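You operate a simulated robot arm through the tools that you are given. There is no shell and no other tool.

Carry out the task below with a simulated robot arm. There is one attempt and no reset: what you move stays moved.

TASK
Wipe the finger marks off both pan drawers with the yellow cloth.
Fine: Fetch it from the cloth drawer and shut that; leave the cloth on the worktop at the bar end. What is to be rubbed or washed off counts as gone when no trace of it is left.

Only the result counts: the job must be done as asked and must still hold three seconds after the hand-in. Knocking over, shifting, dropping, spilling or breaking anything else fails it. Flat cloth is picked up by pressing the open fingertips on it (5 to 10 N) and closing them slowly along it; thin cloth reads only 2 to 8 mm in the jaws.

THE ROBOT
A 6-joint arm with a two-finger gripper, fixed in place. Base frame: the origin is at the foot of the arm, x ahead of it, y to its left, z up. Units: mm, rad, N and s.
Its first joint turns from -2.897 to 2.897 rad. Payload 2.45 kg.
The tool frame sits at the grasp point between the pads (the TCP): z along the fingers, y along the line on which they close. The tips reach 20 mm beyond it. Largest opening 140 mm; the body of the gripper starts 168 mm behind the TCP.
Orientation is that of the tool frame in the base frame, as [roll, pitch, yaw] about the fixed x, y, z axes, in that order (R = Rz(yaw) Ry(pitch) Rx(roll)). With the fingers straight down and closing along the base's y, the tool's x points along the base's -x, its y along +y and its z along -z.

THE INTERFACE
- The arm moves only by the tool arm_command. Its argument "commands" is a list of rows, each a list of 7 numbers: the shift along the base's x, y, z in units of 400 mm (1.0 is 400 mm), then the turn, a rotation vector about the base's x, y, z in units of 120 degrees (1.0 is 120 degrees), then the gripper command, from -1 (fully open) to 1 (shut), values between in proportion. In form: [[dx, dy, dz, wx, wy, wz, grip], ...]. A call has 1 to 20 rows; each row is the pose to reach, as a shift and turn from the pose commanded when the call began. A call with a number of a shift or a turn outside -1 to 1 is refused whole. Each row takes 0.2 s and may step no farther than 50 mm and 0.15 rad from the row before; otherwise, or with a gripper value out of range, the whole call is refused. A pose out of reach is approached as far as the arm can. The call stops where the force on the tool passes 70 N (or 10 N more than at its start, if that is more) or the arm is blocked; 0.2 s more then pass. Each finger travels about 45 mm/s and halts on what it meets, pressing with about 33 N; the grip force reading is that of the motor and also rises with nothing between the fingers. The clock runs only during rows and for 0.2 s after the last one: add rows that repeat a pose to give the fingers time. The reply holds the time, the measured pose of the TCP, the force on the tool along the base axes, the opening and the grip force, in the units named above and with some noise, with the torque about the TCP (base axes, N m) and any sound that the robot's microphone picked up.
- Cameras (640 x 400 px; columns grow to the right, rows downward): "scene" is fixed at [223.1, -495.3, 1252.1]; the picture's right is [0.96, -0.28, 0.00], its down [-0.13, -0.44, -0.89] and it looks along [0.25, 0.85, -0.46] (base axes); focal length 333 px, centre (320, 200). "wrist" rides on the gripper at [78, 11, -209] in the tool frame; the picture's right is [-0.14, 0.99, 0.00], its down [-0.92, -0.13, -0.37] and it looks along [-0.36, -0.05, 0.93] (tool axes); focal length 280 px, centre (320, 200). There is no depth. A picture from a camera that has moved, and an enlarged one, comes with that camera's place and axes in the base frame and with its lens. The place of the scene camera against the robot may be out by one fixed shift of up to 25 mm in any direction.
- snapshot(camera): a new picture of that camera. The clock stands still meanwhile.
- zoom(camera, box): a new picture of the part [left, top, right, bottom] of that camera's present view, enlarged. The clock stands still meanwhile.
- close_job(): hands the job in; it is judged then, once.

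Places have to be worked out from the pictures, the camera data and where the tool is seen. Open the gripper and draw the arm clear of the work before you hand the job in, unless the task says otherwise.

The tools are called after "Emit:" as a command line: name --pt "numbers of a row" for each row, then --argument value for the rest, lists and objects as JSON in quotes. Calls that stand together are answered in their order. arm_command: Moves the arm, as the interface text tells. Its arguments: {"type":"object","properties":{"commands":{"type":"array","items":{"type":"array","items":{"type":"number"}}}},"required":["commands"]} The other tools are called the same way: snapshot (camera) takes a picture; zoom (camera, box) takes an enlarged picture of a part of a camera's view; close_job () hands the job in.

At the start:

```text
clock: 0.0
position: [538.4, 311.9, 1089.8]
orientation: [-3.141, 0.002, 3.141]
contact_force: [-0.1, -0.1, 0.0]
ft_torque: [0.0, -0.02, -0.03]
grip_width: 140.0
grip_force: 0.0
```

scene: 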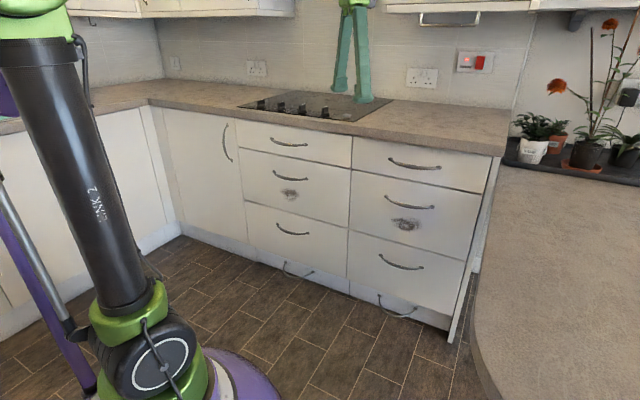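
wrist: 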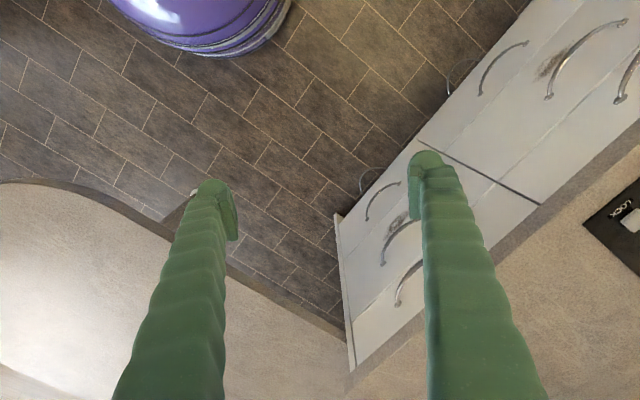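

I'll look more closely at the drawers, the smudges and the worktop before moving anything.

Emit:
zoom --camera "scene" --box '[220, 100, 380, 200]'

Emit:
zoom --camera "scene" --box '[340, 120, 500, 220]'

Emit:
zoom --camera "scene" --box '[220, 190, 480, 352]'

Emit:
zoom --camera "wrist" --box '[320, 0, 640, 200]'

Emit:
zoom --camera "scene" --box '[480, 0, 640, 100]'

Emit:
zoom --camera "scene" --box '[480, 80, 640, 180]'

```text
4.00 times, centred on (300, 150) of scene
camera zoom: at [223.1, -495.3, 1252.1], right [0.96, -0.28, 0.0], down [-0.13, -0.44, -0.89], along [0.25, 0.85, -0.46], focal length 1333 px, centre (400, 400)
```

zoom: 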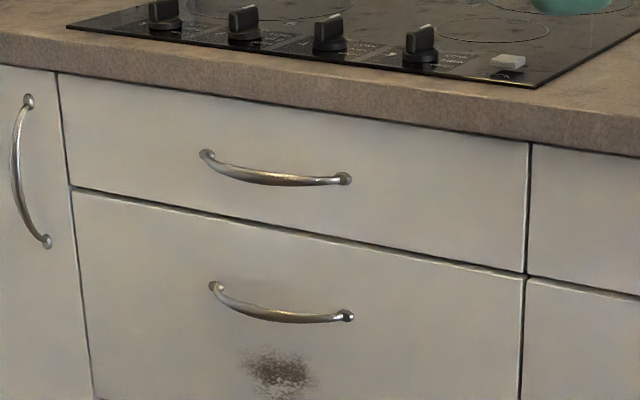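

```text
4.00 times, centred on (420, 170) of scene
camera zoom: at [223.1, -495.3, 1252.1], right [0.96, -0.28, 0.0], down [-0.13, -0.44, -0.89], along [0.25, 0.85, -0.46], focal length 1333 px, centre (-80, 320)
```

zoom: 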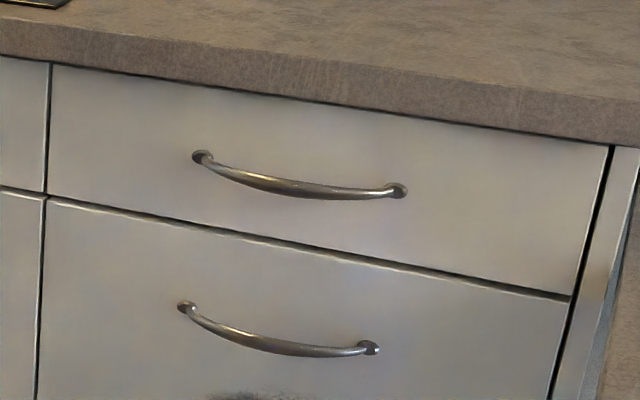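

```text
2.46 times, centred on (350, 271) of scene
camera zoom: at [223.1, -495.3, 1252.1], right [0.96, -0.28, 0.0], down [-0.13, -0.44, -0.89], along [0.25, 0.85, -0.46], focal length 820 px, centre (246, 25)
```

zoom: 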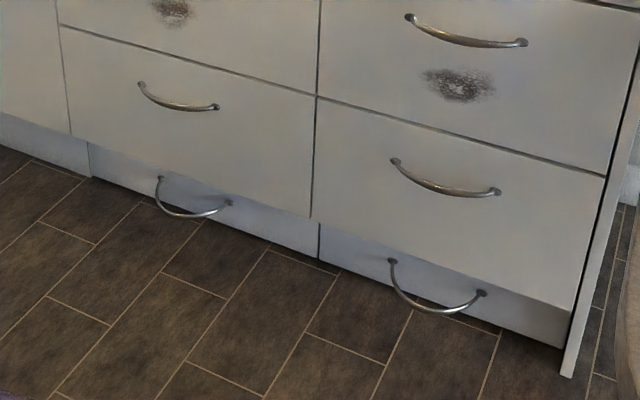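

```text
2.00 times, centred on (480, 100) of wrist
camera zoom: at [461.4, 323.5, 1298.7], right [0.14, 0.99, 0.0], down [0.92, -0.13, 0.37], along [0.37, -0.05, -0.93], focal length 561 px, centre (0, 400)
```

zoom: 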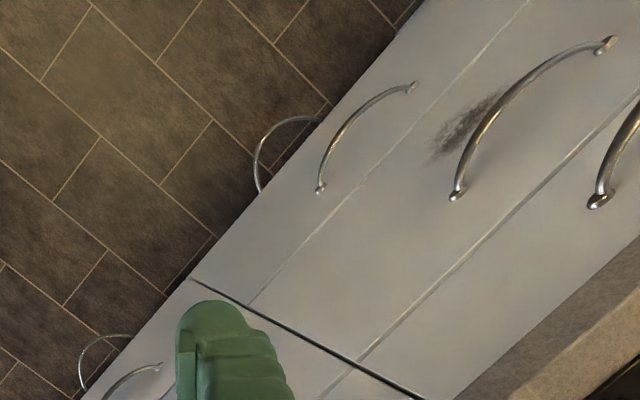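

```text
4.00 times, centred on (560, 50) of scene
camera zoom: at [223.1, -495.3, 1252.1], right [0.96, -0.28, 0.0], down [-0.13, -0.44, -0.89], along [0.25, 0.85, -0.46], focal length 1333 px, centre (-640, 800)
```

zoom: 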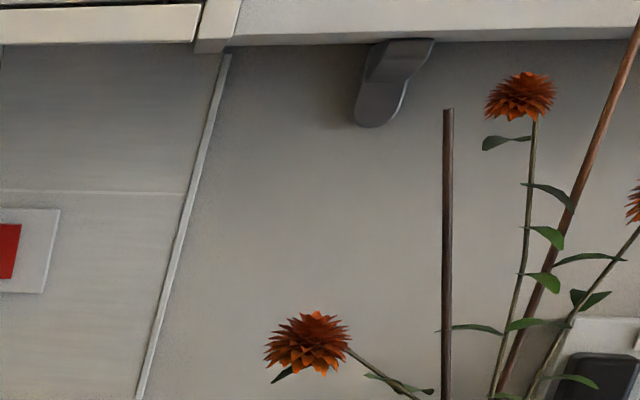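

```text
4.00 times, centred on (560, 130) of scene
camera zoom: at [223.1, -495.3, 1252.1], right [0.96, -0.28, 0.0], down [-0.13, -0.44, -0.89], along [0.25, 0.85, -0.46], focal length 1333 px, centre (-640, 480)
```

zoom: 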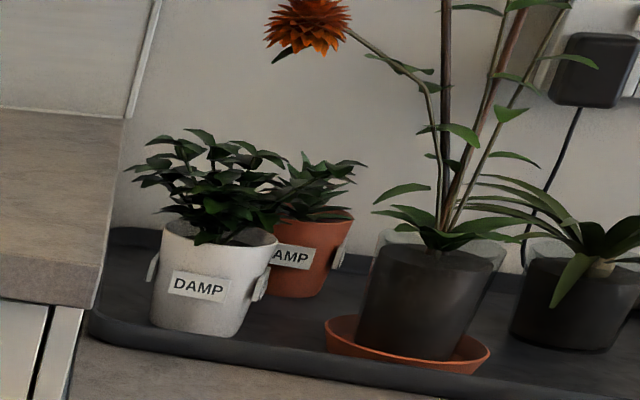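

The black tube is the arm itself, and the drawer fronts run diagonally with their outward normal at about (-0.7,-0.7), roughly 980 mm from the base axis. I'll yaw the tool -45° and pull back to get a better view of the drawers.

Emit:
arm_command --pt "-0.06 0.025 0 0 0 -0.0625 -1" --pt "-0.12 0.05 0 0 0 -0.125 -1" --pt "-0.18 0.08 0 0 0 -0.1875 -1" --pt "-0.24 0.11 0 0 0 -0.25 -1" --pt "-0.3 0.14 0 0 0 -0.3125 -1" --pt "-0.36 0.17 0 0 0 -0.375 -1"

```text
clock: 1.4
position: [393.2, 379.6, 1091.0]
orientation: [-3.141, 0.001, 2.354]
contact_force: [-0.5, 0.4, -0.5]
ft_torque: [-0.04, 0.04, 0.03]
grip_width: 140.1
grip_force: 0.0
```

The yaw is done. Next I'll tilt the tool outward 48° toward the drawers and take a look.

Emit:
arm_command --pt "0 0 0 0.047 -0.047 0 -1" --pt "0 0 0 0.094 -0.094 0 -1" --pt "0 0 0 0.141 -0.141 0 -1" --pt "0 0 0 0.188 -0.188 0 -1" --pt "0 0 0 0.235 -0.235 0 -1" --pt "0 0 0 0.282 -0.282 0 -1"

Emit:
snapshot --camera "wrist"

Emit:
snapshot --camera "scene"

```text
clock: 2.8
position: [394.4, 380.6, 1090.0]
orientation: [2.307, -0.001, 2.355]
contact_force: [0.2, 0.5, 0.9]
ft_torque: [-0.03, 0.03, -0.04]
grip_width: 140.0
grip_force: 0.0
```

```text
taken
camera wrist: at [235.6, 332.0, 1238.0], right [0.57, 0.37, 0.74], down [0.4, -0.91, 0.15], along [0.72, 0.2, -0.66], focal length 280 px, centre (320, 200)
```

wrist: 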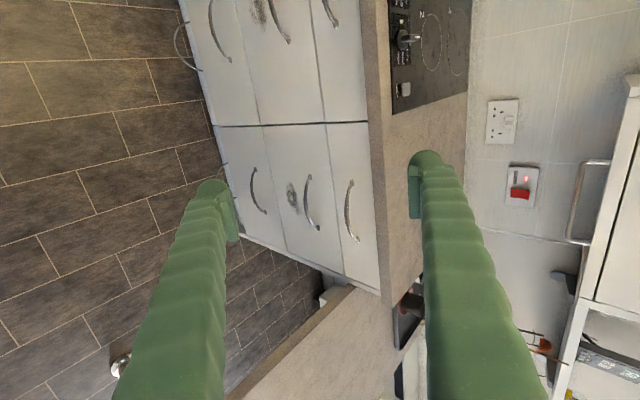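

```text
taken
```

scene: 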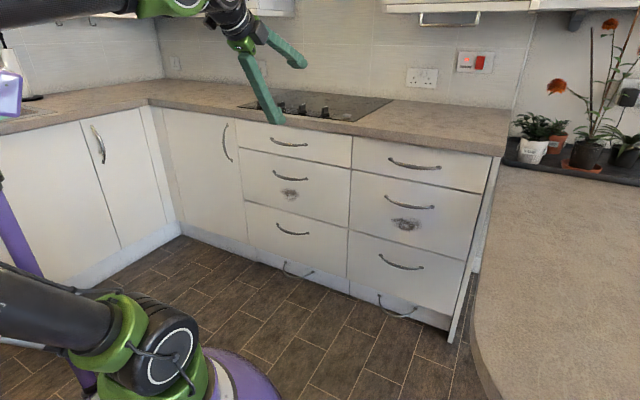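

There seems to be something like a note at the lower right of the wrist picture, and it could name the drawers. I'll zoom in on it and on the drawer fronts.

Emit:
zoom --camera "wrist" --box '[480, 240, 640, 400]'

Emit:
zoom --camera "wrist" --box '[180, 0, 400, 140]'

Emit:
zoom --camera "wrist" --box '[200, 120, 420, 310]'

Emit:
zoom --camera "scene" --box '[0, 0, 220, 140]'

Emit:
zoom --camera "scene" --box '[380, 0, 540, 100]'

```text
2.50 times, centred on (560, 320) of wrist
camera zoom: at [235.6, 332.0, 1238.0], right [0.57, 0.37, 0.74], down [0.4, -0.91, 0.15], along [0.72, 0.2, -0.66], focal length 701 px, centre (-280, -100)
```

zoom: 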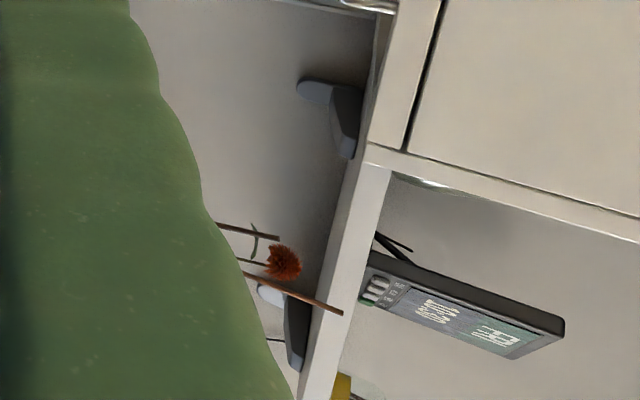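

```text
2.86 times, centred on (290, 70) of wrist
camera zoom: at [235.6, 332.0, 1238.0], right [0.57, 0.37, 0.74], down [0.4, -0.91, 0.15], along [0.72, 0.2, -0.66], focal length 801 px, centre (406, 571)
```

zoom: 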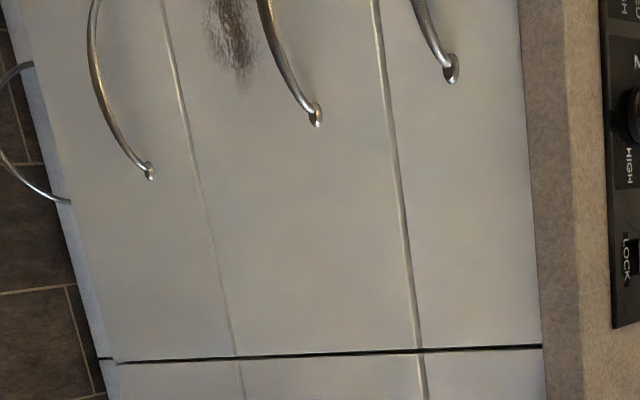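

```text
2.11 times, centred on (310, 215) of wrist
camera zoom: at [235.6, 332.0, 1238.0], right [0.57, 0.37, 0.74], down [0.4, -0.91, 0.15], along [0.72, 0.2, -0.66], focal length 590 px, centre (341, 168)
```

zoom: 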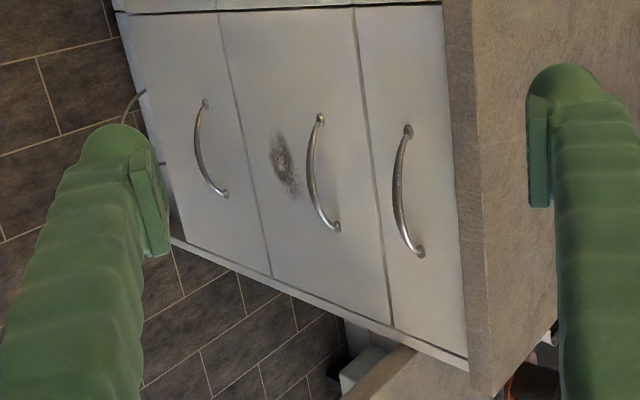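

```text
2.86 times, centred on (110, 70) of scene
camera zoom: at [223.1, -495.3, 1252.1], right [0.96, -0.28, 0.0], down [-0.13, -0.44, -0.89], along [0.25, 0.85, -0.46], focal length 952 px, centre (920, 571)
```

zoom: 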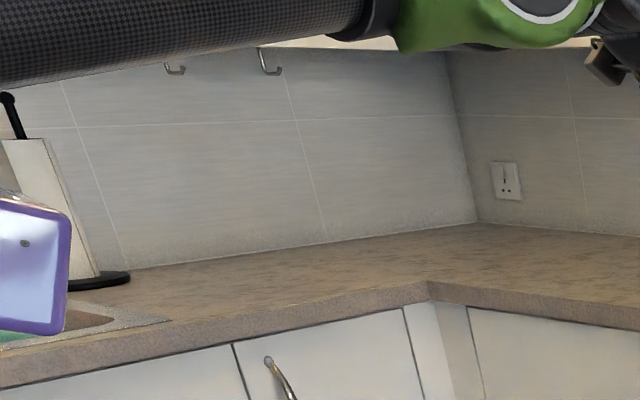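

```text
4.00 times, centred on (460, 50) of scene
camera zoom: at [223.1, -495.3, 1252.1], right [0.96, -0.28, 0.0], down [-0.13, -0.44, -0.89], along [0.25, 0.85, -0.46], focal length 1333 px, centre (-240, 800)
```

zoom: 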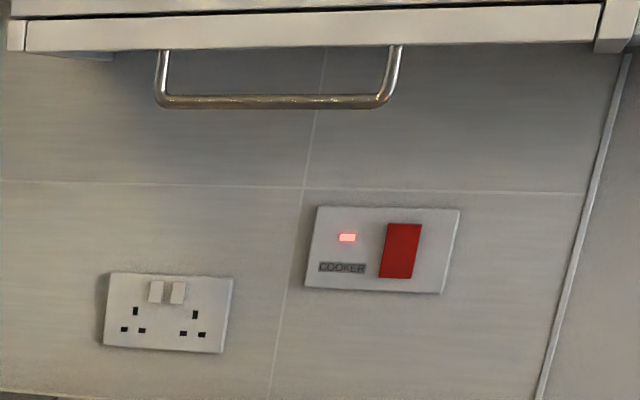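

I'll turn the wrist camera toward the bar and shelf to read that panel, raising the arm slightly.

Emit:
arm_command --pt "0 0 0.03 0 0 -0.06 -1" --pt "0 0 0.06 0 0 -0.12 -1" --pt "0 0 0.09 0 0 -0.18 -1" --pt "0 0 0.12 0 0 -0.24 -1" --pt "0 0 0.12 0 0 -0.3 -1"

Emit:
snapshot --camera "wrist"

```text
clock: 4.0
position: [394.5, 380.3, 1138.9]
orientation: [2.306, 0.0, 1.725]
contact_force: [0.8, -0.4, 0.1]
ft_torque: [0.01, -0.02, 0.0]
grip_width: 139.8
grip_force: 0.1
```

```text
taken
camera wrist: at [237.6, 435.0, 1286.2], right [0.68, -0.03, 0.73], down [-0.21, -0.96, 0.15], along [0.7, -0.26, -0.66], focal length 280 px, centre (320, 200)
```

wrist: 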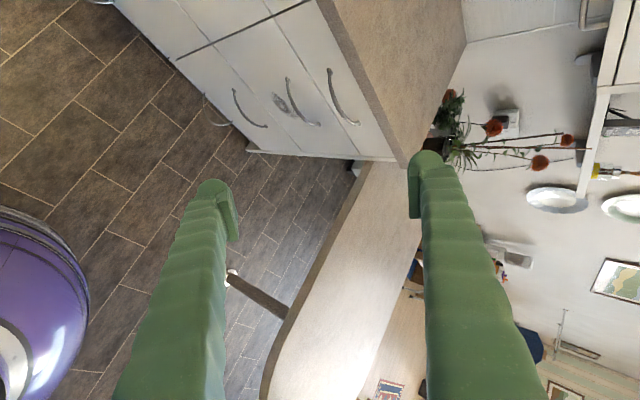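

Emit:
zoom --camera "wrist" --box '[540, 60, 640, 220]'

Emit:
zoom --camera "wrist" --box '[220, 0, 480, 170]'

```text
2.50 times, centred on (590, 140) of wrist
camera zoom: at [237.6, 435.0, 1286.2], right [0.68, -0.03, 0.73], down [-0.21, -0.96, 0.15], along [0.7, -0.26, -0.66], focal length 701 px, centre (-355, 350)
```

zoom: 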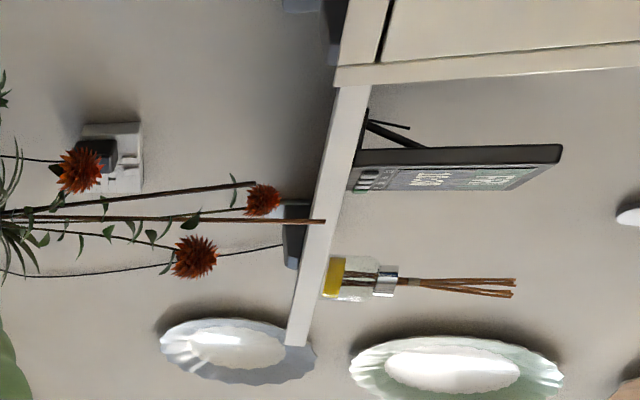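

```text
2.35 times, centred on (350, 85) of wrist
camera zoom: at [237.6, 435.0, 1286.2], right [0.68, -0.03, 0.73], down [-0.21, -0.96, 0.15], along [0.7, -0.26, -0.66], focal length 660 px, centre (249, 471)
```

zoom: 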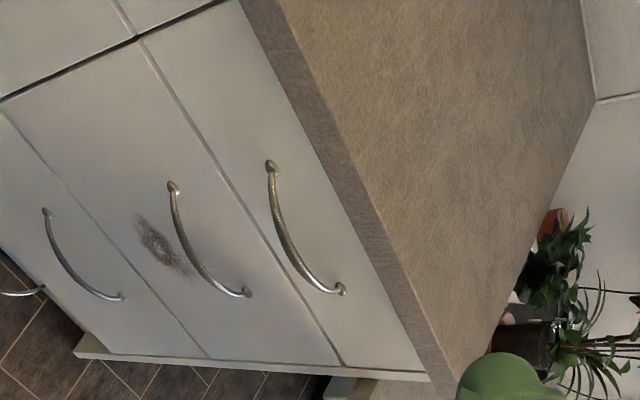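

The drawer faces lie at x+y≈1386. The top right handle's feet are near (819,568,787) and (946,438,787), and the bar edge is about 240 mm to the right. I'll undo the yaw while descending, keeping well out from the cabinet.

Emit:
arm_command --pt "0.05 0 -0.05 0 0 0.0603 -1" --pt "0.1 0 -0.1 0 0 0.1206 -1" --pt "0.15 0 -0.15 0 0 0.1809 -1" --pt "0.2 0 -0.2 0 0 0.2411 -1" --pt "0.25 -0.02 -0.25 0 0 0.3014 -1" --pt "0.3 -0.04 -0.3 0 0 0.3014 -1" --pt "0.35 -0.06 -0.35 0 0 0.3014 -1"

```text
clock: 5.6
position: [534.7, 357.1, 996.6]
orientation: [2.306, -0.003, 2.359]
contact_force: [0.2, 0.0, -0.5]
ft_torque: [-0.01, 0.0, -0.01]
grip_width: 140.0
grip_force: 0.1
```

Now I'll tilt to horizontal and stop about 220 mm in front of the right top handle, then look.

Emit:
arm_command --pt "0.06 -0.011 -0.075 0.0355 -0.0355 0 -1" --pt "0.12 -0.023 -0.15 0.071 -0.071 0 -1" --pt "0.18 -0.034 -0.225 0.1065 -0.1065 0 -1" --pt "0.24 -0.046 -0.3 0.142 -0.142 0 -1" --pt "0.3 -0.057 -0.375 0.1775 -0.1775 0 -0.5" --pt "0.36 -0.068 -0.45 0.213 -0.213 0 0" --pt "0.425 -0.08 -0.525 0.2486 -0.2486 0 0.0"

Emit:
snapshot --camera "wrist"

Emit:
snapshot --camera "scene"

```text
clock: 7.2
position: [707.8, 323.6, 788.0]
orientation: [1.57, 0.002, 2.357]
contact_force: [3.5, 1.6, -1.3]
ft_torque: [0.25, -0.19, 0.42]
grip_width: 70.9
grip_force: 0.0
```

```text
taken
camera wrist: at [505.2, 231.5, 796.3], right [0.1, -0.1, 0.99], down [0.39, -0.91, -0.13], along [0.92, 0.4, -0.05], focal length 280 px, centre (320, 200)
```

wrist: 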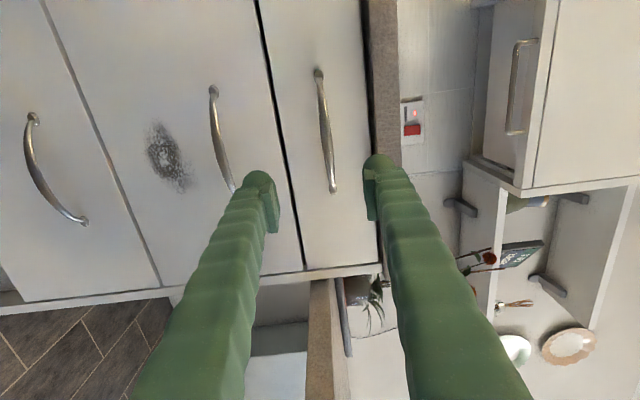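

```text
taken
```

scene: 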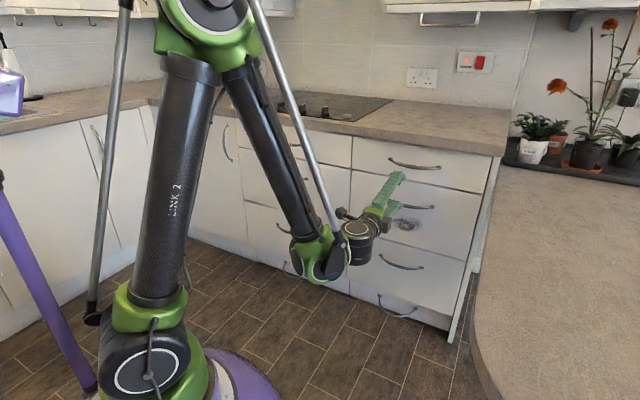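

Combining the views, the face is at x+y≈1367 (967 mm deep along the 45° line). The handle is at z≈797, with its centre about 260 mm to the right of that line. I'll move in to 890 mm depth and check again.

Emit:
arm_command --pt "0.053 0.061 0.0225 0 0 0 0" --pt "0.106 0.122 0.0225 0 0 0 0" --pt "0.158 0.183 0.0225 0 0 0 0" --pt "0.211 0.244 0.0225 0 0 0 0" --pt "0.264 0.305 0.0225 0 0 0 0"

Emit:
snapshot --camera "wrist"

Emit:
zoom --camera "scene" --box '[340, 120, 500, 220]'

```text
clock: 8.4
position: [809.9, 444.9, 796.7]
orientation: [1.57, 0.002, 2.353]
contact_force: [0.1, -0.9, 1.1]
ft_torque: [-0.03, 0.05, 0.02]
grip_width: 69.8
grip_force: 0.0
```

```text
taken
camera wrist: at [607.8, 353.6, 807.6], right [0.1, -0.1, 0.99], down [0.39, -0.91, -0.13], along [0.92, 0.4, -0.05], focal length 280 px, centre (320, 200)
```

wrist: 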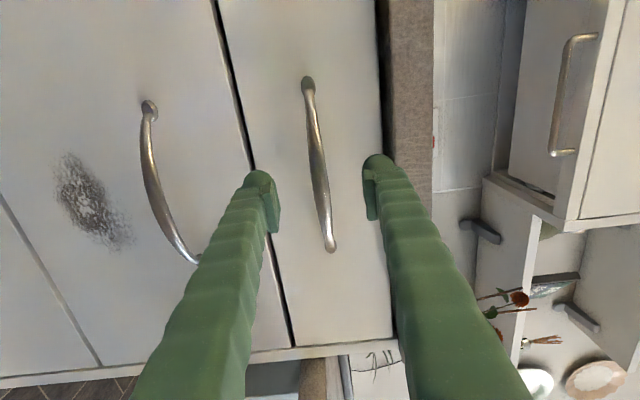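

```text
4.00 times, centred on (420, 170) of scene
camera zoom: at [223.1, -495.3, 1252.1], right [0.96, -0.28, 0.0], down [-0.13, -0.44, -0.89], along [0.25, 0.85, -0.46], focal length 1333 px, centre (-80, 320)
```

zoom: 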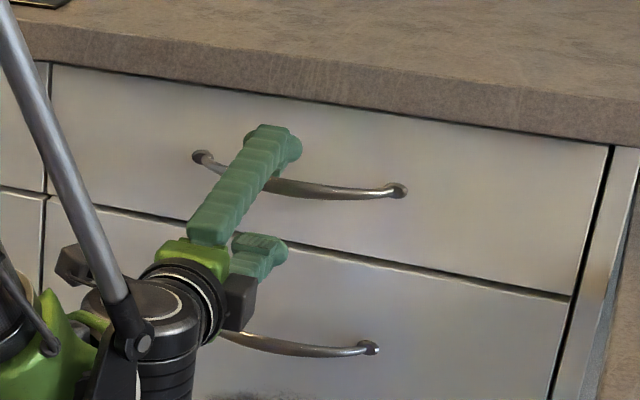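

The handle is centred between the fingers. I'll go in another 43 mm and close on the bar.

Emit:
arm_command --pt "0.038 0.038 0 0 0 0 0" --pt "0.076 0.076 0 0 0 0 0" --pt "0.076 0.076 0 0 0 0 0.4" --pt "0.076 0.076 0 0 0 0 0.7" --pt "0.076 0.076 0 0 0 0 1" --pt "0.076 0.076 0 0 0 0 1" --pt "0.076 0.076 0 0 0 0 1" --pt "0.076 0.076 0 0 0 0 1"

Emit:
snapshot --camera "wrist"

```text
clock: 10.2
position: [841.5, 475.7, 797.7]
orientation: [1.57, 0.003, 2.357]
contact_force: [1.9, 1.9, 9.0]
ft_torque: [0.2, 0.14, 0.02]
grip_width: 7.3
grip_force: 35.1
```

```text
taken
camera wrist: at [638.9, 383.3, 807.4], right [0.1, -0.1, 0.99], down [0.39, -0.91, -0.13], along [0.92, 0.4, -0.05], focal length 280 px, centre (320, 200)
```

wrist: 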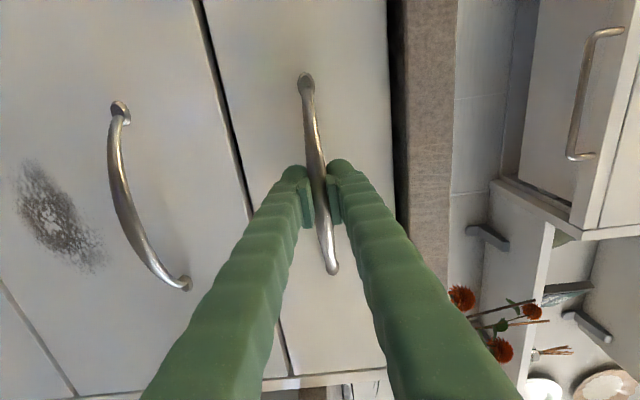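

The jaws hold the bar at 7.3 mm. I'll pull straight out 60 mm and check.

Emit:
arm_command --pt "-0.018 -0.018 0 0 0 0 1" --pt "-0.036 -0.036 0 0 0 0 1" --pt "-0.053 -0.053 0 0 0 0 1" --pt "-0.071 -0.071 0 0 0 0 1" --pt "-0.088 -0.088 0 0 0 0 1" --pt "-0.106 -0.106 0 0 0 0 1"

Emit:
snapshot --camera "wrist"

Emit:
zoom --camera "scene" --box '[340, 100, 500, 200]'

```text
clock: 11.6
position: [798.5, 433.2, 796.4]
orientation: [1.57, 0.0, 2.356]
contact_force: [8.9, -8.8, 12.0]
ft_torque: [0.14, 0.11, -0.14]
grip_width: 7.7
grip_force: 34.9
```

```text
taken
camera wrist: at [596.0, 341.0, 807.3], right [0.1, -0.1, 0.99], down [0.39, -0.91, -0.13], along [0.92, 0.4, -0.05], focal length 280 px, centre (320, 200)
```

wrist: 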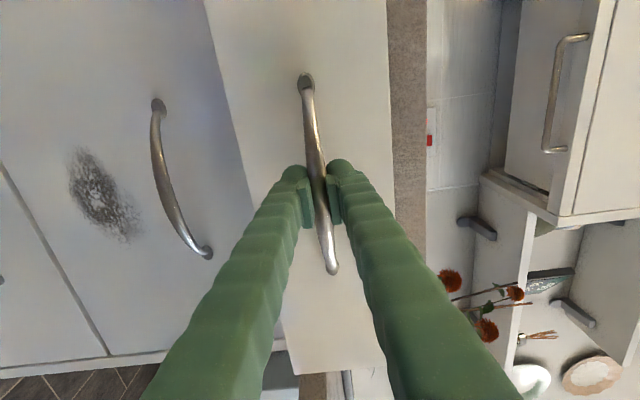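

```text
4.00 times, centred on (420, 150) of scene
camera zoom: at [223.1, -495.3, 1252.1], right [0.96, -0.28, 0.0], down [-0.13, -0.44, -0.89], along [0.25, 0.85, -0.46], focal length 1333 px, centre (-80, 400)
```

zoom: 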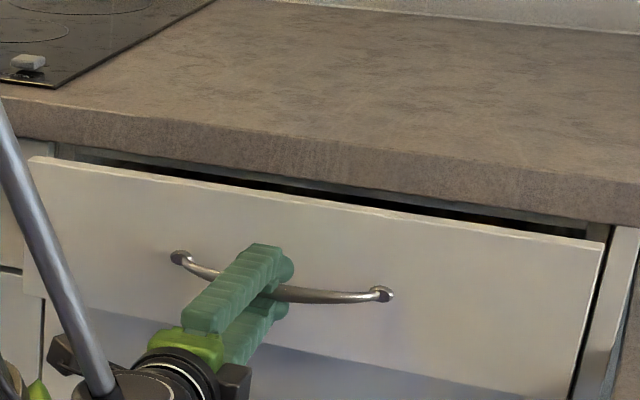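

The drawer slides open, with a sideways load of about 12 N on the tool. I'll keep pulling 60 mm with a slight correction to the right.

Emit:
arm_command --pt "-0.0168 -0.0186 0.004 0 0 0 1" --pt "-0.0336 -0.0371 0.004 0 0 0 1" --pt "-0.0504 -0.0557 0.004 0 0 0 1" --pt "-0.0672 -0.0743 0.004 0 0 0 1" --pt "-0.084 -0.0928 0.004 0 0 0 1" --pt "-0.1008 -0.1114 0.004 0 0 0 1"

Emit:
zoom --camera "scene" --box '[340, 100, 500, 200]'

```text
clock: 13.0
position: [756.5, 391.4, 798.7]
orientation: [1.573, 0.001, 2.36]
contact_force: [-10.1, 10.2, -46.9]
ft_torque: [-0.01, 0.16, -0.04]
grip_width: 7.5
grip_force: 35.3
```

```text
4.00 times, centred on (420, 150) of scene
camera zoom: at [223.1, -495.3, 1252.1], right [0.96, -0.28, 0.0], down [-0.13, -0.44, -0.89], along [0.25, 0.85, -0.46], focal length 1333 px, centre (-80, 400)
```

zoom: 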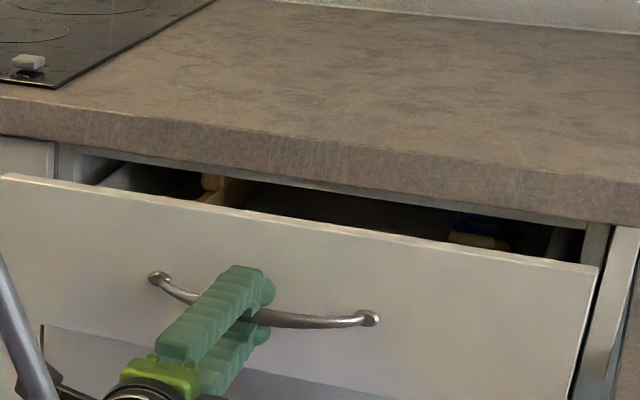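

There's something yellow and blue inside at the right. The slides are stiff vertically, so I'll undo the lift and continue another 80 mm.

Emit:
arm_command --pt "-0.003 -0.001 -0.0038 0 0 0 1" --pt "-0.023 -0.021 -0.004 0 0 0 1" --pt "-0.043 -0.04 -0.004 0 0 0 1" --pt "-0.063 -0.06 -0.004 0 0 0 1" --pt "-0.083 -0.08 -0.004 0 0 0 1" --pt "-0.103 -0.1 -0.004 0 0 0 1" --pt "-0.123 -0.12 -0.004 0 0 0 1" --pt "-0.144 -0.139 -0.004 0 0 0 1"

Emit:
zoom --camera "scene" --box '[340, 100, 500, 200]'

```text
clock: 14.8
position: [697.9, 334.1, 796.0]
orientation: [1.57, 0.002, 2.358]
contact_force: [-14.5, 16.0, 11.7]
ft_torque: [0.19, 0.11, 0.09]
grip_width: 7.3
grip_force: 34.8
```

```text
4.00 times, centred on (420, 150) of scene
camera zoom: at [223.1, -495.3, 1252.1], right [0.96, -0.28, 0.0], down [-0.13, -0.44, -0.89], along [0.25, 0.85, -0.46], focal length 1333 px, centre (-80, 400)
```

zoom: 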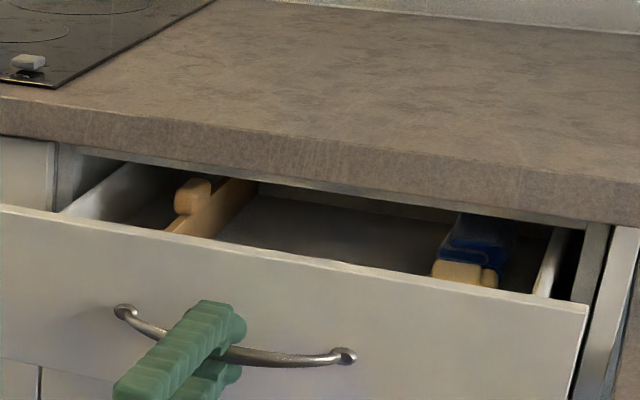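

It holds wooden items and something blue, possibly not cloths. I'll pull it 80 mm further to see the whole inside.

Emit:
arm_command --pt "-0.004 0.0 0 0 0 0 1" --pt "-0.024 -0.02 0 0 0 0 1" --pt "-0.044 -0.039 0 0 0 0 1" --pt "-0.064 -0.059 0 0 0 0 1" --pt "-0.084 -0.079 0 0 0 0 1" --pt "-0.104 -0.099 0 0 0 0 1" --pt "-0.124 -0.118 0 0 0 0 1" --pt "-0.145 -0.138 0 0 0 0 1"

Emit:
zoom --camera "scene" --box '[340, 100, 500, 200]'

```text
clock: 16.6
position: [642.9, 276.9, 797.8]
orientation: [1.569, 0.001, 2.355]
contact_force: [7.9, -6.4, 10.8]
ft_torque: [0.03, 0.0, -0.34]
grip_width: 7.4
grip_force: 35.8
```

```text
4.00 times, centred on (420, 150) of scene
camera zoom: at [223.1, -495.3, 1252.1], right [0.96, -0.28, 0.0], down [-0.13, -0.44, -0.89], along [0.25, 0.85, -0.46], focal length 1333 px, centre (-80, 400)
```

zoom: 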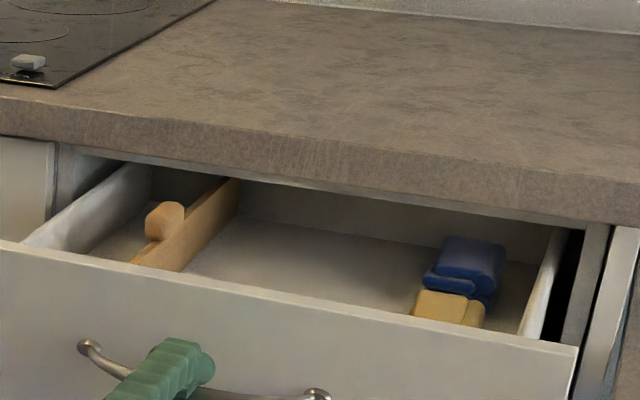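

This is the cloth drawer: a folded yellow cloth lies at the right rear with a blue one behind it. The cloth is still under the worktop, so I'll pull the drawer further out.

Emit:
arm_command --pt "-0.018 -0.0185 0 0 0 0 1" --pt "-0.037 -0.038 0 0 0 0 1" --pt "-0.056 -0.057 0 0 0 0 1" --pt "-0.076 -0.076 0 0 0 0 1" --pt "-0.095 -0.095 0 0 0 0 1" --pt "-0.115 -0.114 0 0 0 0 1" --pt "-0.135 -0.133 0 0 0 0 1" --pt "-0.155 -0.153 0 0 0 0 1"

Emit:
zoom --camera "scene" --box '[320, 100, 520, 225]'

```text
clock: 18.4
position: [581.9, 216.7, 796.5]
orientation: [1.569, 0.001, 2.356]
contact_force: [19.4, -17.1, -5.6]
ft_torque: [0.07, 0.07, -0.48]
grip_width: 7.4
grip_force: 35.1
```

```text
3.20 times, centred on (420, 162) of scene
camera zoom: at [223.1, -495.3, 1252.1], right [0.96, -0.28, 0.0], down [-0.13, -0.44, -0.89], along [0.25, 0.85, -0.46], focal length 1066 px, centre (0, 320)
```

zoom: 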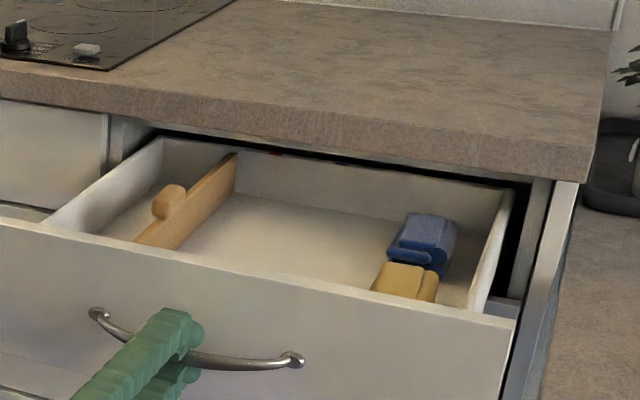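

The yellow cloth is still near 915 mm depth, close to the worktop edge. I'll pull another 50 mm gently, watching for the end stop.

Emit:
arm_command --pt "0.002 -0.004 0 0 0 0 1" --pt "-0.014 -0.022 0 0 0 0 1" --pt "-0.032 -0.04 0 0 0 0 1" --pt "-0.05 -0.058 0 0 0 0 1" --pt "-0.068 -0.076 0 0 0 0 1" --pt "-0.085 -0.093 0 0 0 0 1"

Emit:
zoom --camera "scene" --box '[320, 100, 520, 225]'

```text
clock: 19.9
position: [549.6, 184.6, 797.1]
orientation: [1.579, 0.002, 2.365]
contact_force: [29.9, 56.2, -4.6]
ft_torque: [-0.03, -0.05, -0.5]
grip_width: 8.6
grip_force: 36.9
stopped in row 6: the force on the tool passed its limit at 75 N (the readings are from after the stop); the commanded pose is now the measured one
```

```text
3.20 times, centred on (420, 162) of scene
camera zoom: at [223.1, -495.3, 1252.1], right [0.96, -0.28, 0.0], down [-0.13, -0.44, -0.89], along [0.25, 0.85, -0.46], focal length 1066 px, centre (0, 320)
```

zoom: 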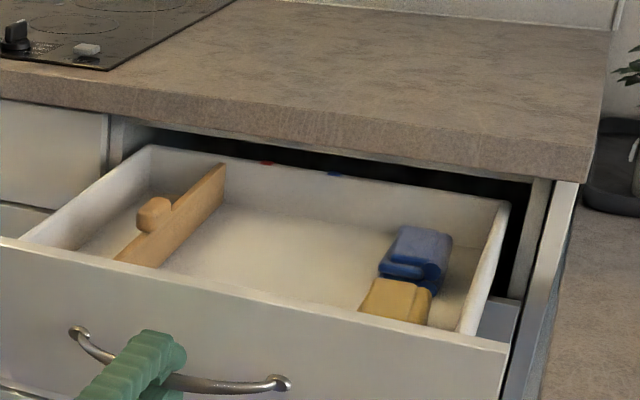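

The end stop is reached after about 410 mm of travel, and the cloth is now about 70 mm clear of the worktop edge. I'll ease off, open the jaws, back out and rise.

Emit:
arm_command --pt "0.005 0.005 0 0 0 0 1" --pt "0.005 0.005 0 0 0 0 0.5" --pt "0.005 0.005 0 0 0 0 0.1" --pt "0.005 0.005 0 0 0 0 0.1" --pt "0.005 0.005 0 0 0 0 0.1" --pt "-0.04 -0.04 0 0 0 0 0.1" --pt "-0.1 -0.1 0 0 0 0 0.1" --pt "-0.1 -0.1 0.1 0 0 0 0.1" --pt "-0.1 -0.1 0.2 0 0 0 0.1" --pt "-0.1 -0.1 0.3 0 0 0 0.1" --pt "-0.1 -0.1 0.4 0 0 0 0.1" --pt "-0.1 -0.1 0.5 0 0 0 0.1" --pt "-0.1 -0.1 0.6 0 0 0 0.1"

Emit:
snapshot --camera "scene"

Emit:
snapshot --camera "wrist"

```text
clock: 22.8
position: [582.6, 125.4, 1078.4]
orientation: [1.575, 0.002, 2.377]
contact_force: [0.2, 0.5, 0.1]
ft_torque: [0.02, 0.04, -0.01]
grip_width: 63.1
grip_force: 0.1
out of reach, approached as far as the arm can: row 7
stopped in row 13: the arm was blocked; the commanded pose is now the measured one
```

```text
taken
```

scene: 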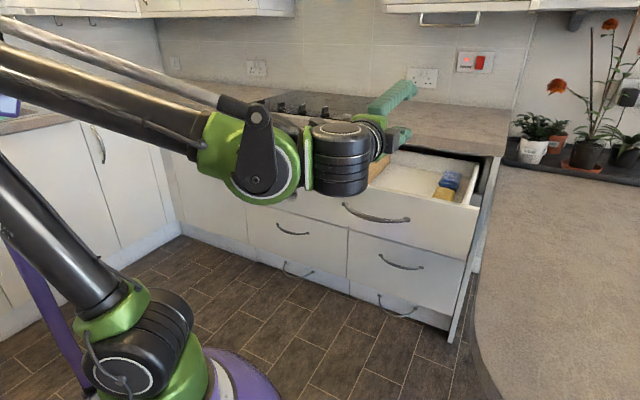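

```text
taken
camera wrist: at [382.6, 28.6, 1089.4], right [0.1, -0.09, 0.99], down [0.41, -0.9, -0.13], along [0.91, 0.42, -0.05], focal length 280 px, centre (320, 200)
```

wrist: 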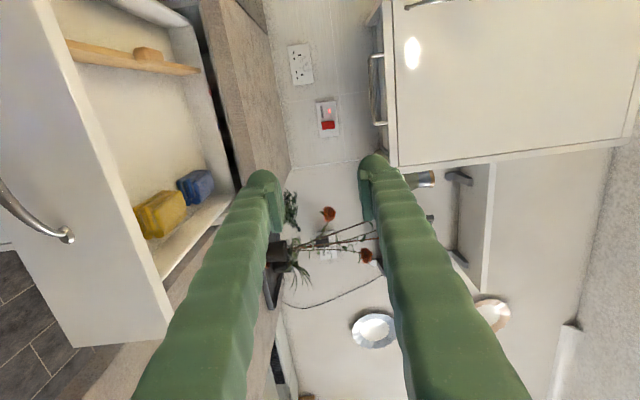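

The drawer stayed open and the gripper is above it. The cloth looks to be around (840,260), so I'll turn the tool down and move over it to look from above.

Emit:
arm_command --pt "0.045 0.03 0 -0.049 0.0471 0 -1" --pt "0.09 0.06 0 -0.098 0.0942 0 -1" --pt "0.135 0.09 0 -0.147 0.1412 0 -1" --pt "0.18 0.12 0 -0.196 0.1883 0 -1" --pt "0.225 0.15 0 -0.245 0.2354 0 -1" --pt "0.27 0.18 -0.02 -0.294 0.2825 0 -1" --pt "0.315 0.21 -0.05 -0.343 0.3296 0 -1" --pt "0.36 0.24 -0.08 -0.392 0.3766 0 -1" --pt "0.405 0.27 -0.11 -0.441 0.4237 0 -1" --pt "0.45 0.3 -0.14 -0.49 0.4708 0 -1" --pt "0.5 0.34 -0.17 -0.5398 0.5179 0 -1"

Emit:
snapshot --camera "wrist"

Emit:
snapshot --camera "scene"

```text
clock: 25.1
position: [779.1, 260.3, 1008.5]
orientation: [-3.139, 0.003, 2.377]
contact_force: [-0.3, -0.4, 0.3]
ft_torque: [0.06, -0.09, 0.05]
grip_width: 140.1
grip_force: 0.1
```

```text
taken
camera wrist: at [731.7, 323.3, 1217.4], right [0.79, 0.62, 0.0], down [0.58, -0.73, 0.37], along [0.23, -0.29, -0.93], focal length 280 px, centre (320, 200)
```

wrist: 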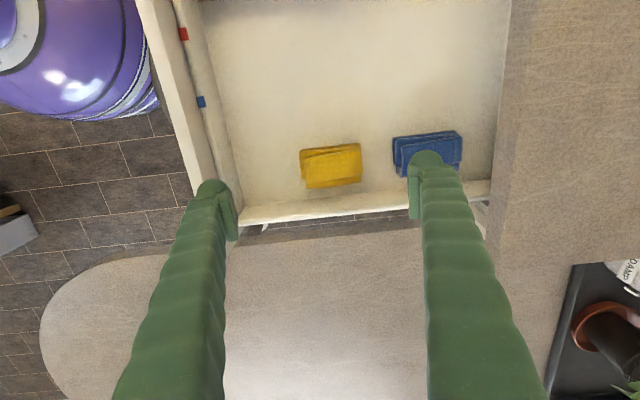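

```text
taken
```

scene: 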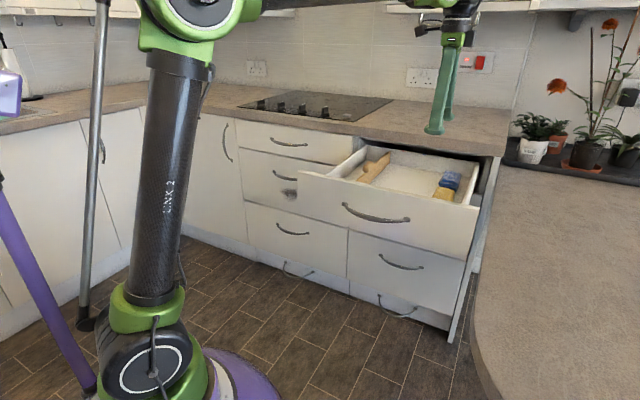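

The yellow cloth is a folded pad of about 105 × 75 mm, centred near (822,241). I'll zoom in on it before descending.

Emit:
zoom --camera "wrist" --box '[240, 100, 480, 250]'

Emit:
zoom --camera "wrist" --box '[130, 0, 290, 130]'

Emit:
zoom --camera "scene" --box '[420, 150, 500, 200]'

```text
2.67 times, centred on (360, 175) of wrist
camera zoom: at [731.7, 323.3, 1217.4], right [0.79, 0.62, 0.0], down [0.58, -0.73, 0.37], along [0.23, -0.29, -0.93], focal length 748 px, centre (213, 267)
```

zoom: 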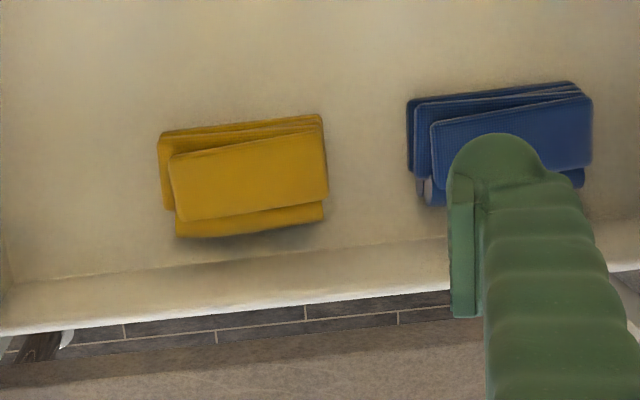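

```text
3.08 times, centred on (210, 65) of wrist
camera zoom: at [731.7, 323.3, 1217.4], right [0.79, 0.62, 0.0], down [0.58, -0.73, 0.37], along [0.23, -0.29, -0.93], focal length 863 px, centre (658, 615)
```

zoom: 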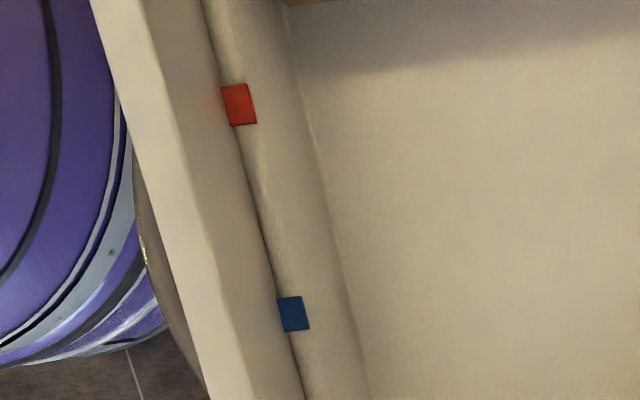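

```text
8.00 times, centred on (460, 175) of scene
camera zoom: at [223.1, -495.3, 1252.1], right [0.96, -0.28, 0.0], down [-0.13, -0.44, -0.89], along [0.25, 0.85, -0.46], focal length 2666 px, centre (-800, 400)
```

zoom: 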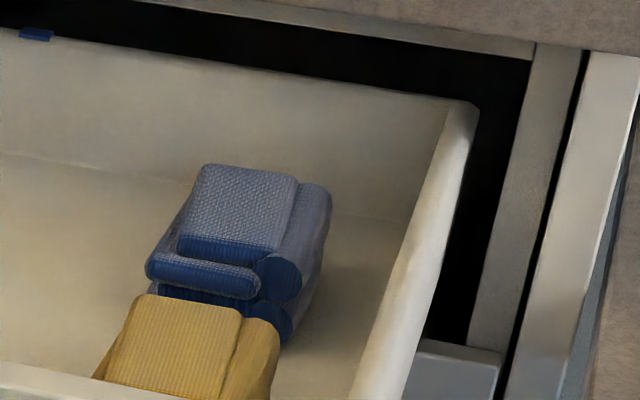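

The pad is several fat folds thick and lines up with the tool's closing axis. I'll come down over its top layer with the jaws about 50 mm open.

Emit:
arm_command --pt "0.05 -0.02 -0.08 0 0 -0.004 -0.4" --pt "0.1 -0.04 -0.18 0 0 -0.01 0.0" --pt "0.105 -0.04 -0.28 0 0 -0.01 0.28" --pt "0.105 -0.04 -0.35 0 0 -0.01 0.28" --pt "0.105 -0.04 -0.41 0 0 -0.01 0.28" --pt "0.105 -0.04 -0.43 0 0 -0.01 0.28"

Emit:
snapshot --camera "wrist"

Emit:
zoom --camera "scene" --box '[400, 110, 500, 200]'

```text
clock: 26.6
position: [823.0, 244.0, 836.9]
orientation: [3.141, 0.002, 2.357]
contact_force: [0.3, -0.1, -0.2]
ft_torque: [0.0, 0.03, -0.01]
grip_width: 50.7
grip_force: 0.0
```

```text
taken
camera wrist: at [775.7, 308.0, 1045.4], right [0.8, 0.6, 0.0], down [0.56, -0.74, 0.37], along [0.22, -0.3, -0.93], focal length 280 px, centre (320, 200)
```

wrist: 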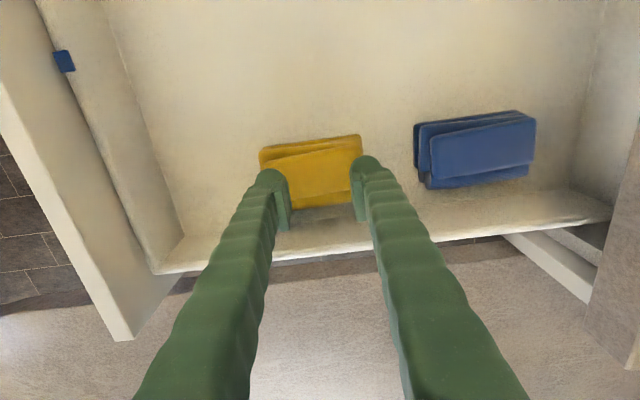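

```text
4.44 times, centred on (450, 155) of scene
camera zoom: at [223.1, -495.3, 1252.1], right [0.96, -0.28, 0.0], down [-0.13, -0.44, -0.89], along [0.25, 0.85, -0.46], focal length 1481 px, centre (-258, 400)
```

zoom: 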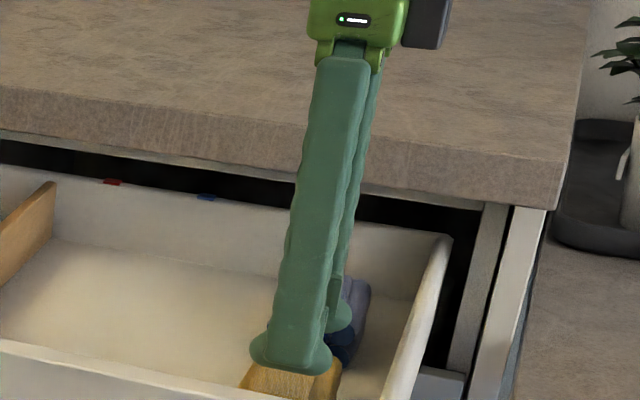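

The tips straddle the pad's top with their ends at z≈817. I'll shift 7 mm and descend in small steps to find contact.

Emit:
arm_command --pt "-0.0175 -0.005 -0.02 0 0 0 0.28" --pt "-0.0175 -0.005 -0.04 0 0 0 0.28" --pt "-0.0175 -0.005 -0.06 0 0 0 0.28"

Emit:
zoom --camera "scene" --box '[420, 150, 500, 200]'

Emit:
snapshot --camera "wrist"

```text
clock: 27.4
position: [815.0, 242.9, 819.6]
orientation: [3.137, 0.003, 2.357]
contact_force: [-0.1, 1.8, 36.3]
ft_torque: [-0.2, 0.35, 0.03]
grip_width: 50.6
grip_force: 0.1
stopped in row 3: the force on the tool passed its limit at 93 N (the readings are from after the stop); the commanded pose is now the measured one
```

```text
8.00 times, centred on (460, 175) of scene
camera zoom: at [223.1, -495.3, 1252.1], right [0.96, -0.28, 0.0], down [-0.13, -0.44, -0.89], along [0.25, 0.85, -0.46], focal length 2666 px, centre (-800, 400)
```

zoom: 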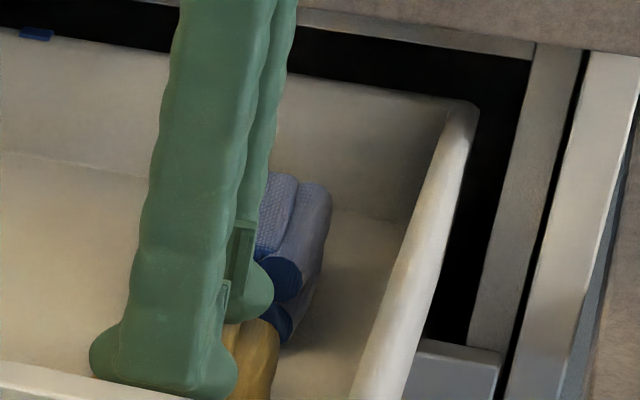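

```text
taken
camera wrist: at [767.2, 306.4, 1028.3], right [0.8, 0.6, 0.0], down [0.56, -0.74, 0.37], along [0.23, -0.29, -0.93], focal length 280 px, centre (320, 200)
```

wrist: 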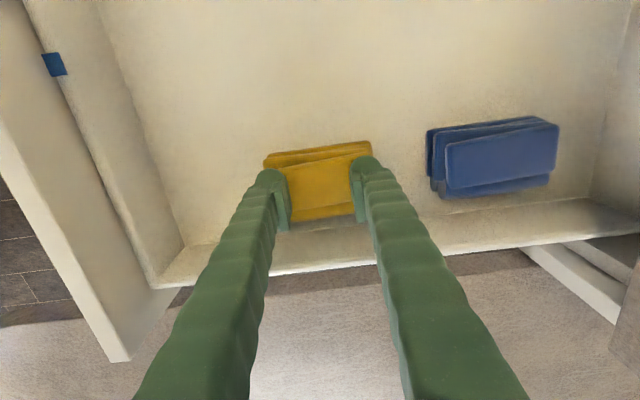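

Contact already: the pad's top is at about z=800 and it's firm (36 N). I'll lift 1.4 mm to bring the press down to 5–10 N.

Emit:
arm_command --pt "0 0 0.0015 0 0 0 0.28" --pt "0 0 0.003 0 0 0 0.28" --pt "0 0 0.003 0 0 0 0.28"

```text
clock: 28.2
position: [815.0, 242.6, 820.0]
orientation: [3.137, 0.004, 2.359]
contact_force: [-5.2, 3.2, 34.8]
ft_torque: [-0.13, 0.35, 0.04]
grip_width: 50.4
grip_force: 0.0
```

Emit:
arm_command --pt "0 0 0.003 0 0 0 0.28" --pt "0 0 0.005 0 0 0 0.28" --pt "0 0 0.005 0 0 0 0.28"

```text
clock: 29.0
position: [816.2, 242.1, 820.7]
orientation: [3.141, 0.002, 2.357]
contact_force: [-0.6, 0.3, 0.9]
ft_torque: [0.03, -0.02, 0.02]
grip_width: 50.3
grip_force: 0.0
```

The force has dropped to about 1 N. I'll lower by 0.8 mm to get a light press.

Emit:
arm_command --pt "0 0 -0.001 0 0 0 0.28" --pt "0 0 -0.002 0 0 0 0.28" --pt "0 0 -0.002 0 0 0 0.28"

```text
clock: 29.8
position: [815.6, 242.8, 819.4]
orientation: [-3.141, 0.002, 2.356]
contact_force: [4.1, -1.2, 8.3]
ft_torque: [-0.08, -0.02, 0.01]
grip_width: 50.4
grip_force: 0.1
```

8.3 N is in the range. Now I'll close the fingers slowly along the cloth.

Emit:
arm_command --pt "0 0 0 0 0 0 0.32" --pt "0 0 0 0 0 0 0.36" --pt "0 0 0 0 0 0 0.4" --pt "0 0 0 0 0 0 0.44" --pt "0 0 0 0 0 0 0.48" --pt "0 0 0 0 0 0 0.52" --pt "0 0 0 0 0 0 0.56" --pt "0 0 0 0 0 0 0.6" --pt "0 0 0 0 0 0 0.64" --pt "0 0 0 0 0 0 0.68"

Emit:
snapshot --camera "wrist"

```text
clock: 32.0
position: [816.5, 241.5, 820.5]
orientation: [-3.142, 0.003, 2.356]
contact_force: [-2.6, -1.2, 14.7]
ft_torque: [-0.04, 0.08, -0.03]
grip_width: 20.8
grip_force: 0.0
```

```text
taken
camera wrist: at [768.2, 305.7, 1029.1], right [0.8, 0.6, 0.0], down [0.56, -0.74, 0.37], along [0.23, -0.29, -0.93], focal length 280 px, centre (320, 200)
```

wrist: 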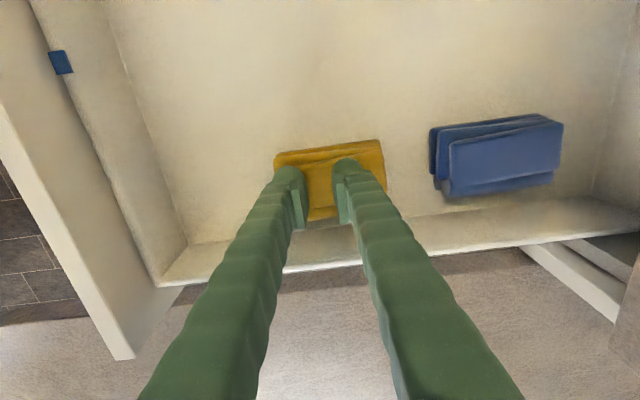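

The press has crept up to 15 N, so I'll ease it by 0.4 mm and keep closing.

Emit:
arm_command --pt "0 0 0.001 0 0 0 0.72" --pt "0 0 0.001 0 0 0 0.76" --pt "0 0 0.001 0 0 0 0.8" --pt "0 0 0.001 0 0 0 0.84" --pt "0 0 0.001 0 0 0 0.88" --pt "0 0 0.001 0 0 0 0.92" --pt "0 0 0.001 0 0 0 0.96" --pt "0 0 0.001 0 0 0 1" --pt "0 0 0.001 0 0 0 1" --pt "0 0 0.001 0 0 0 1"

Emit:
snapshot --camera "wrist"

```text
clock: 34.2
position: [814.7, 242.4, 820.2]
orientation: [3.138, 0.003, 2.359]
contact_force: [0.1, 0.4, 3.3]
ft_torque: [0.03, 0.04, 0.0]
grip_width: 6.0
grip_force: 29.4
```

```text
taken
camera wrist: at [768.4, 306.1, 1029.1], right [0.8, 0.6, 0.0], down [0.56, -0.74, 0.37], along [0.23, -0.29, -0.93], focal length 280 px, centre (320, 200)
```

wrist: 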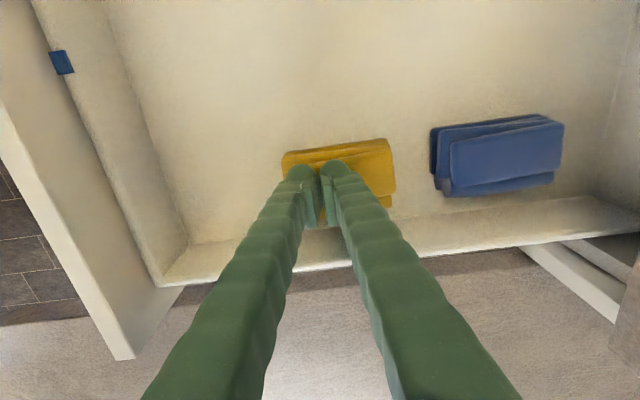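

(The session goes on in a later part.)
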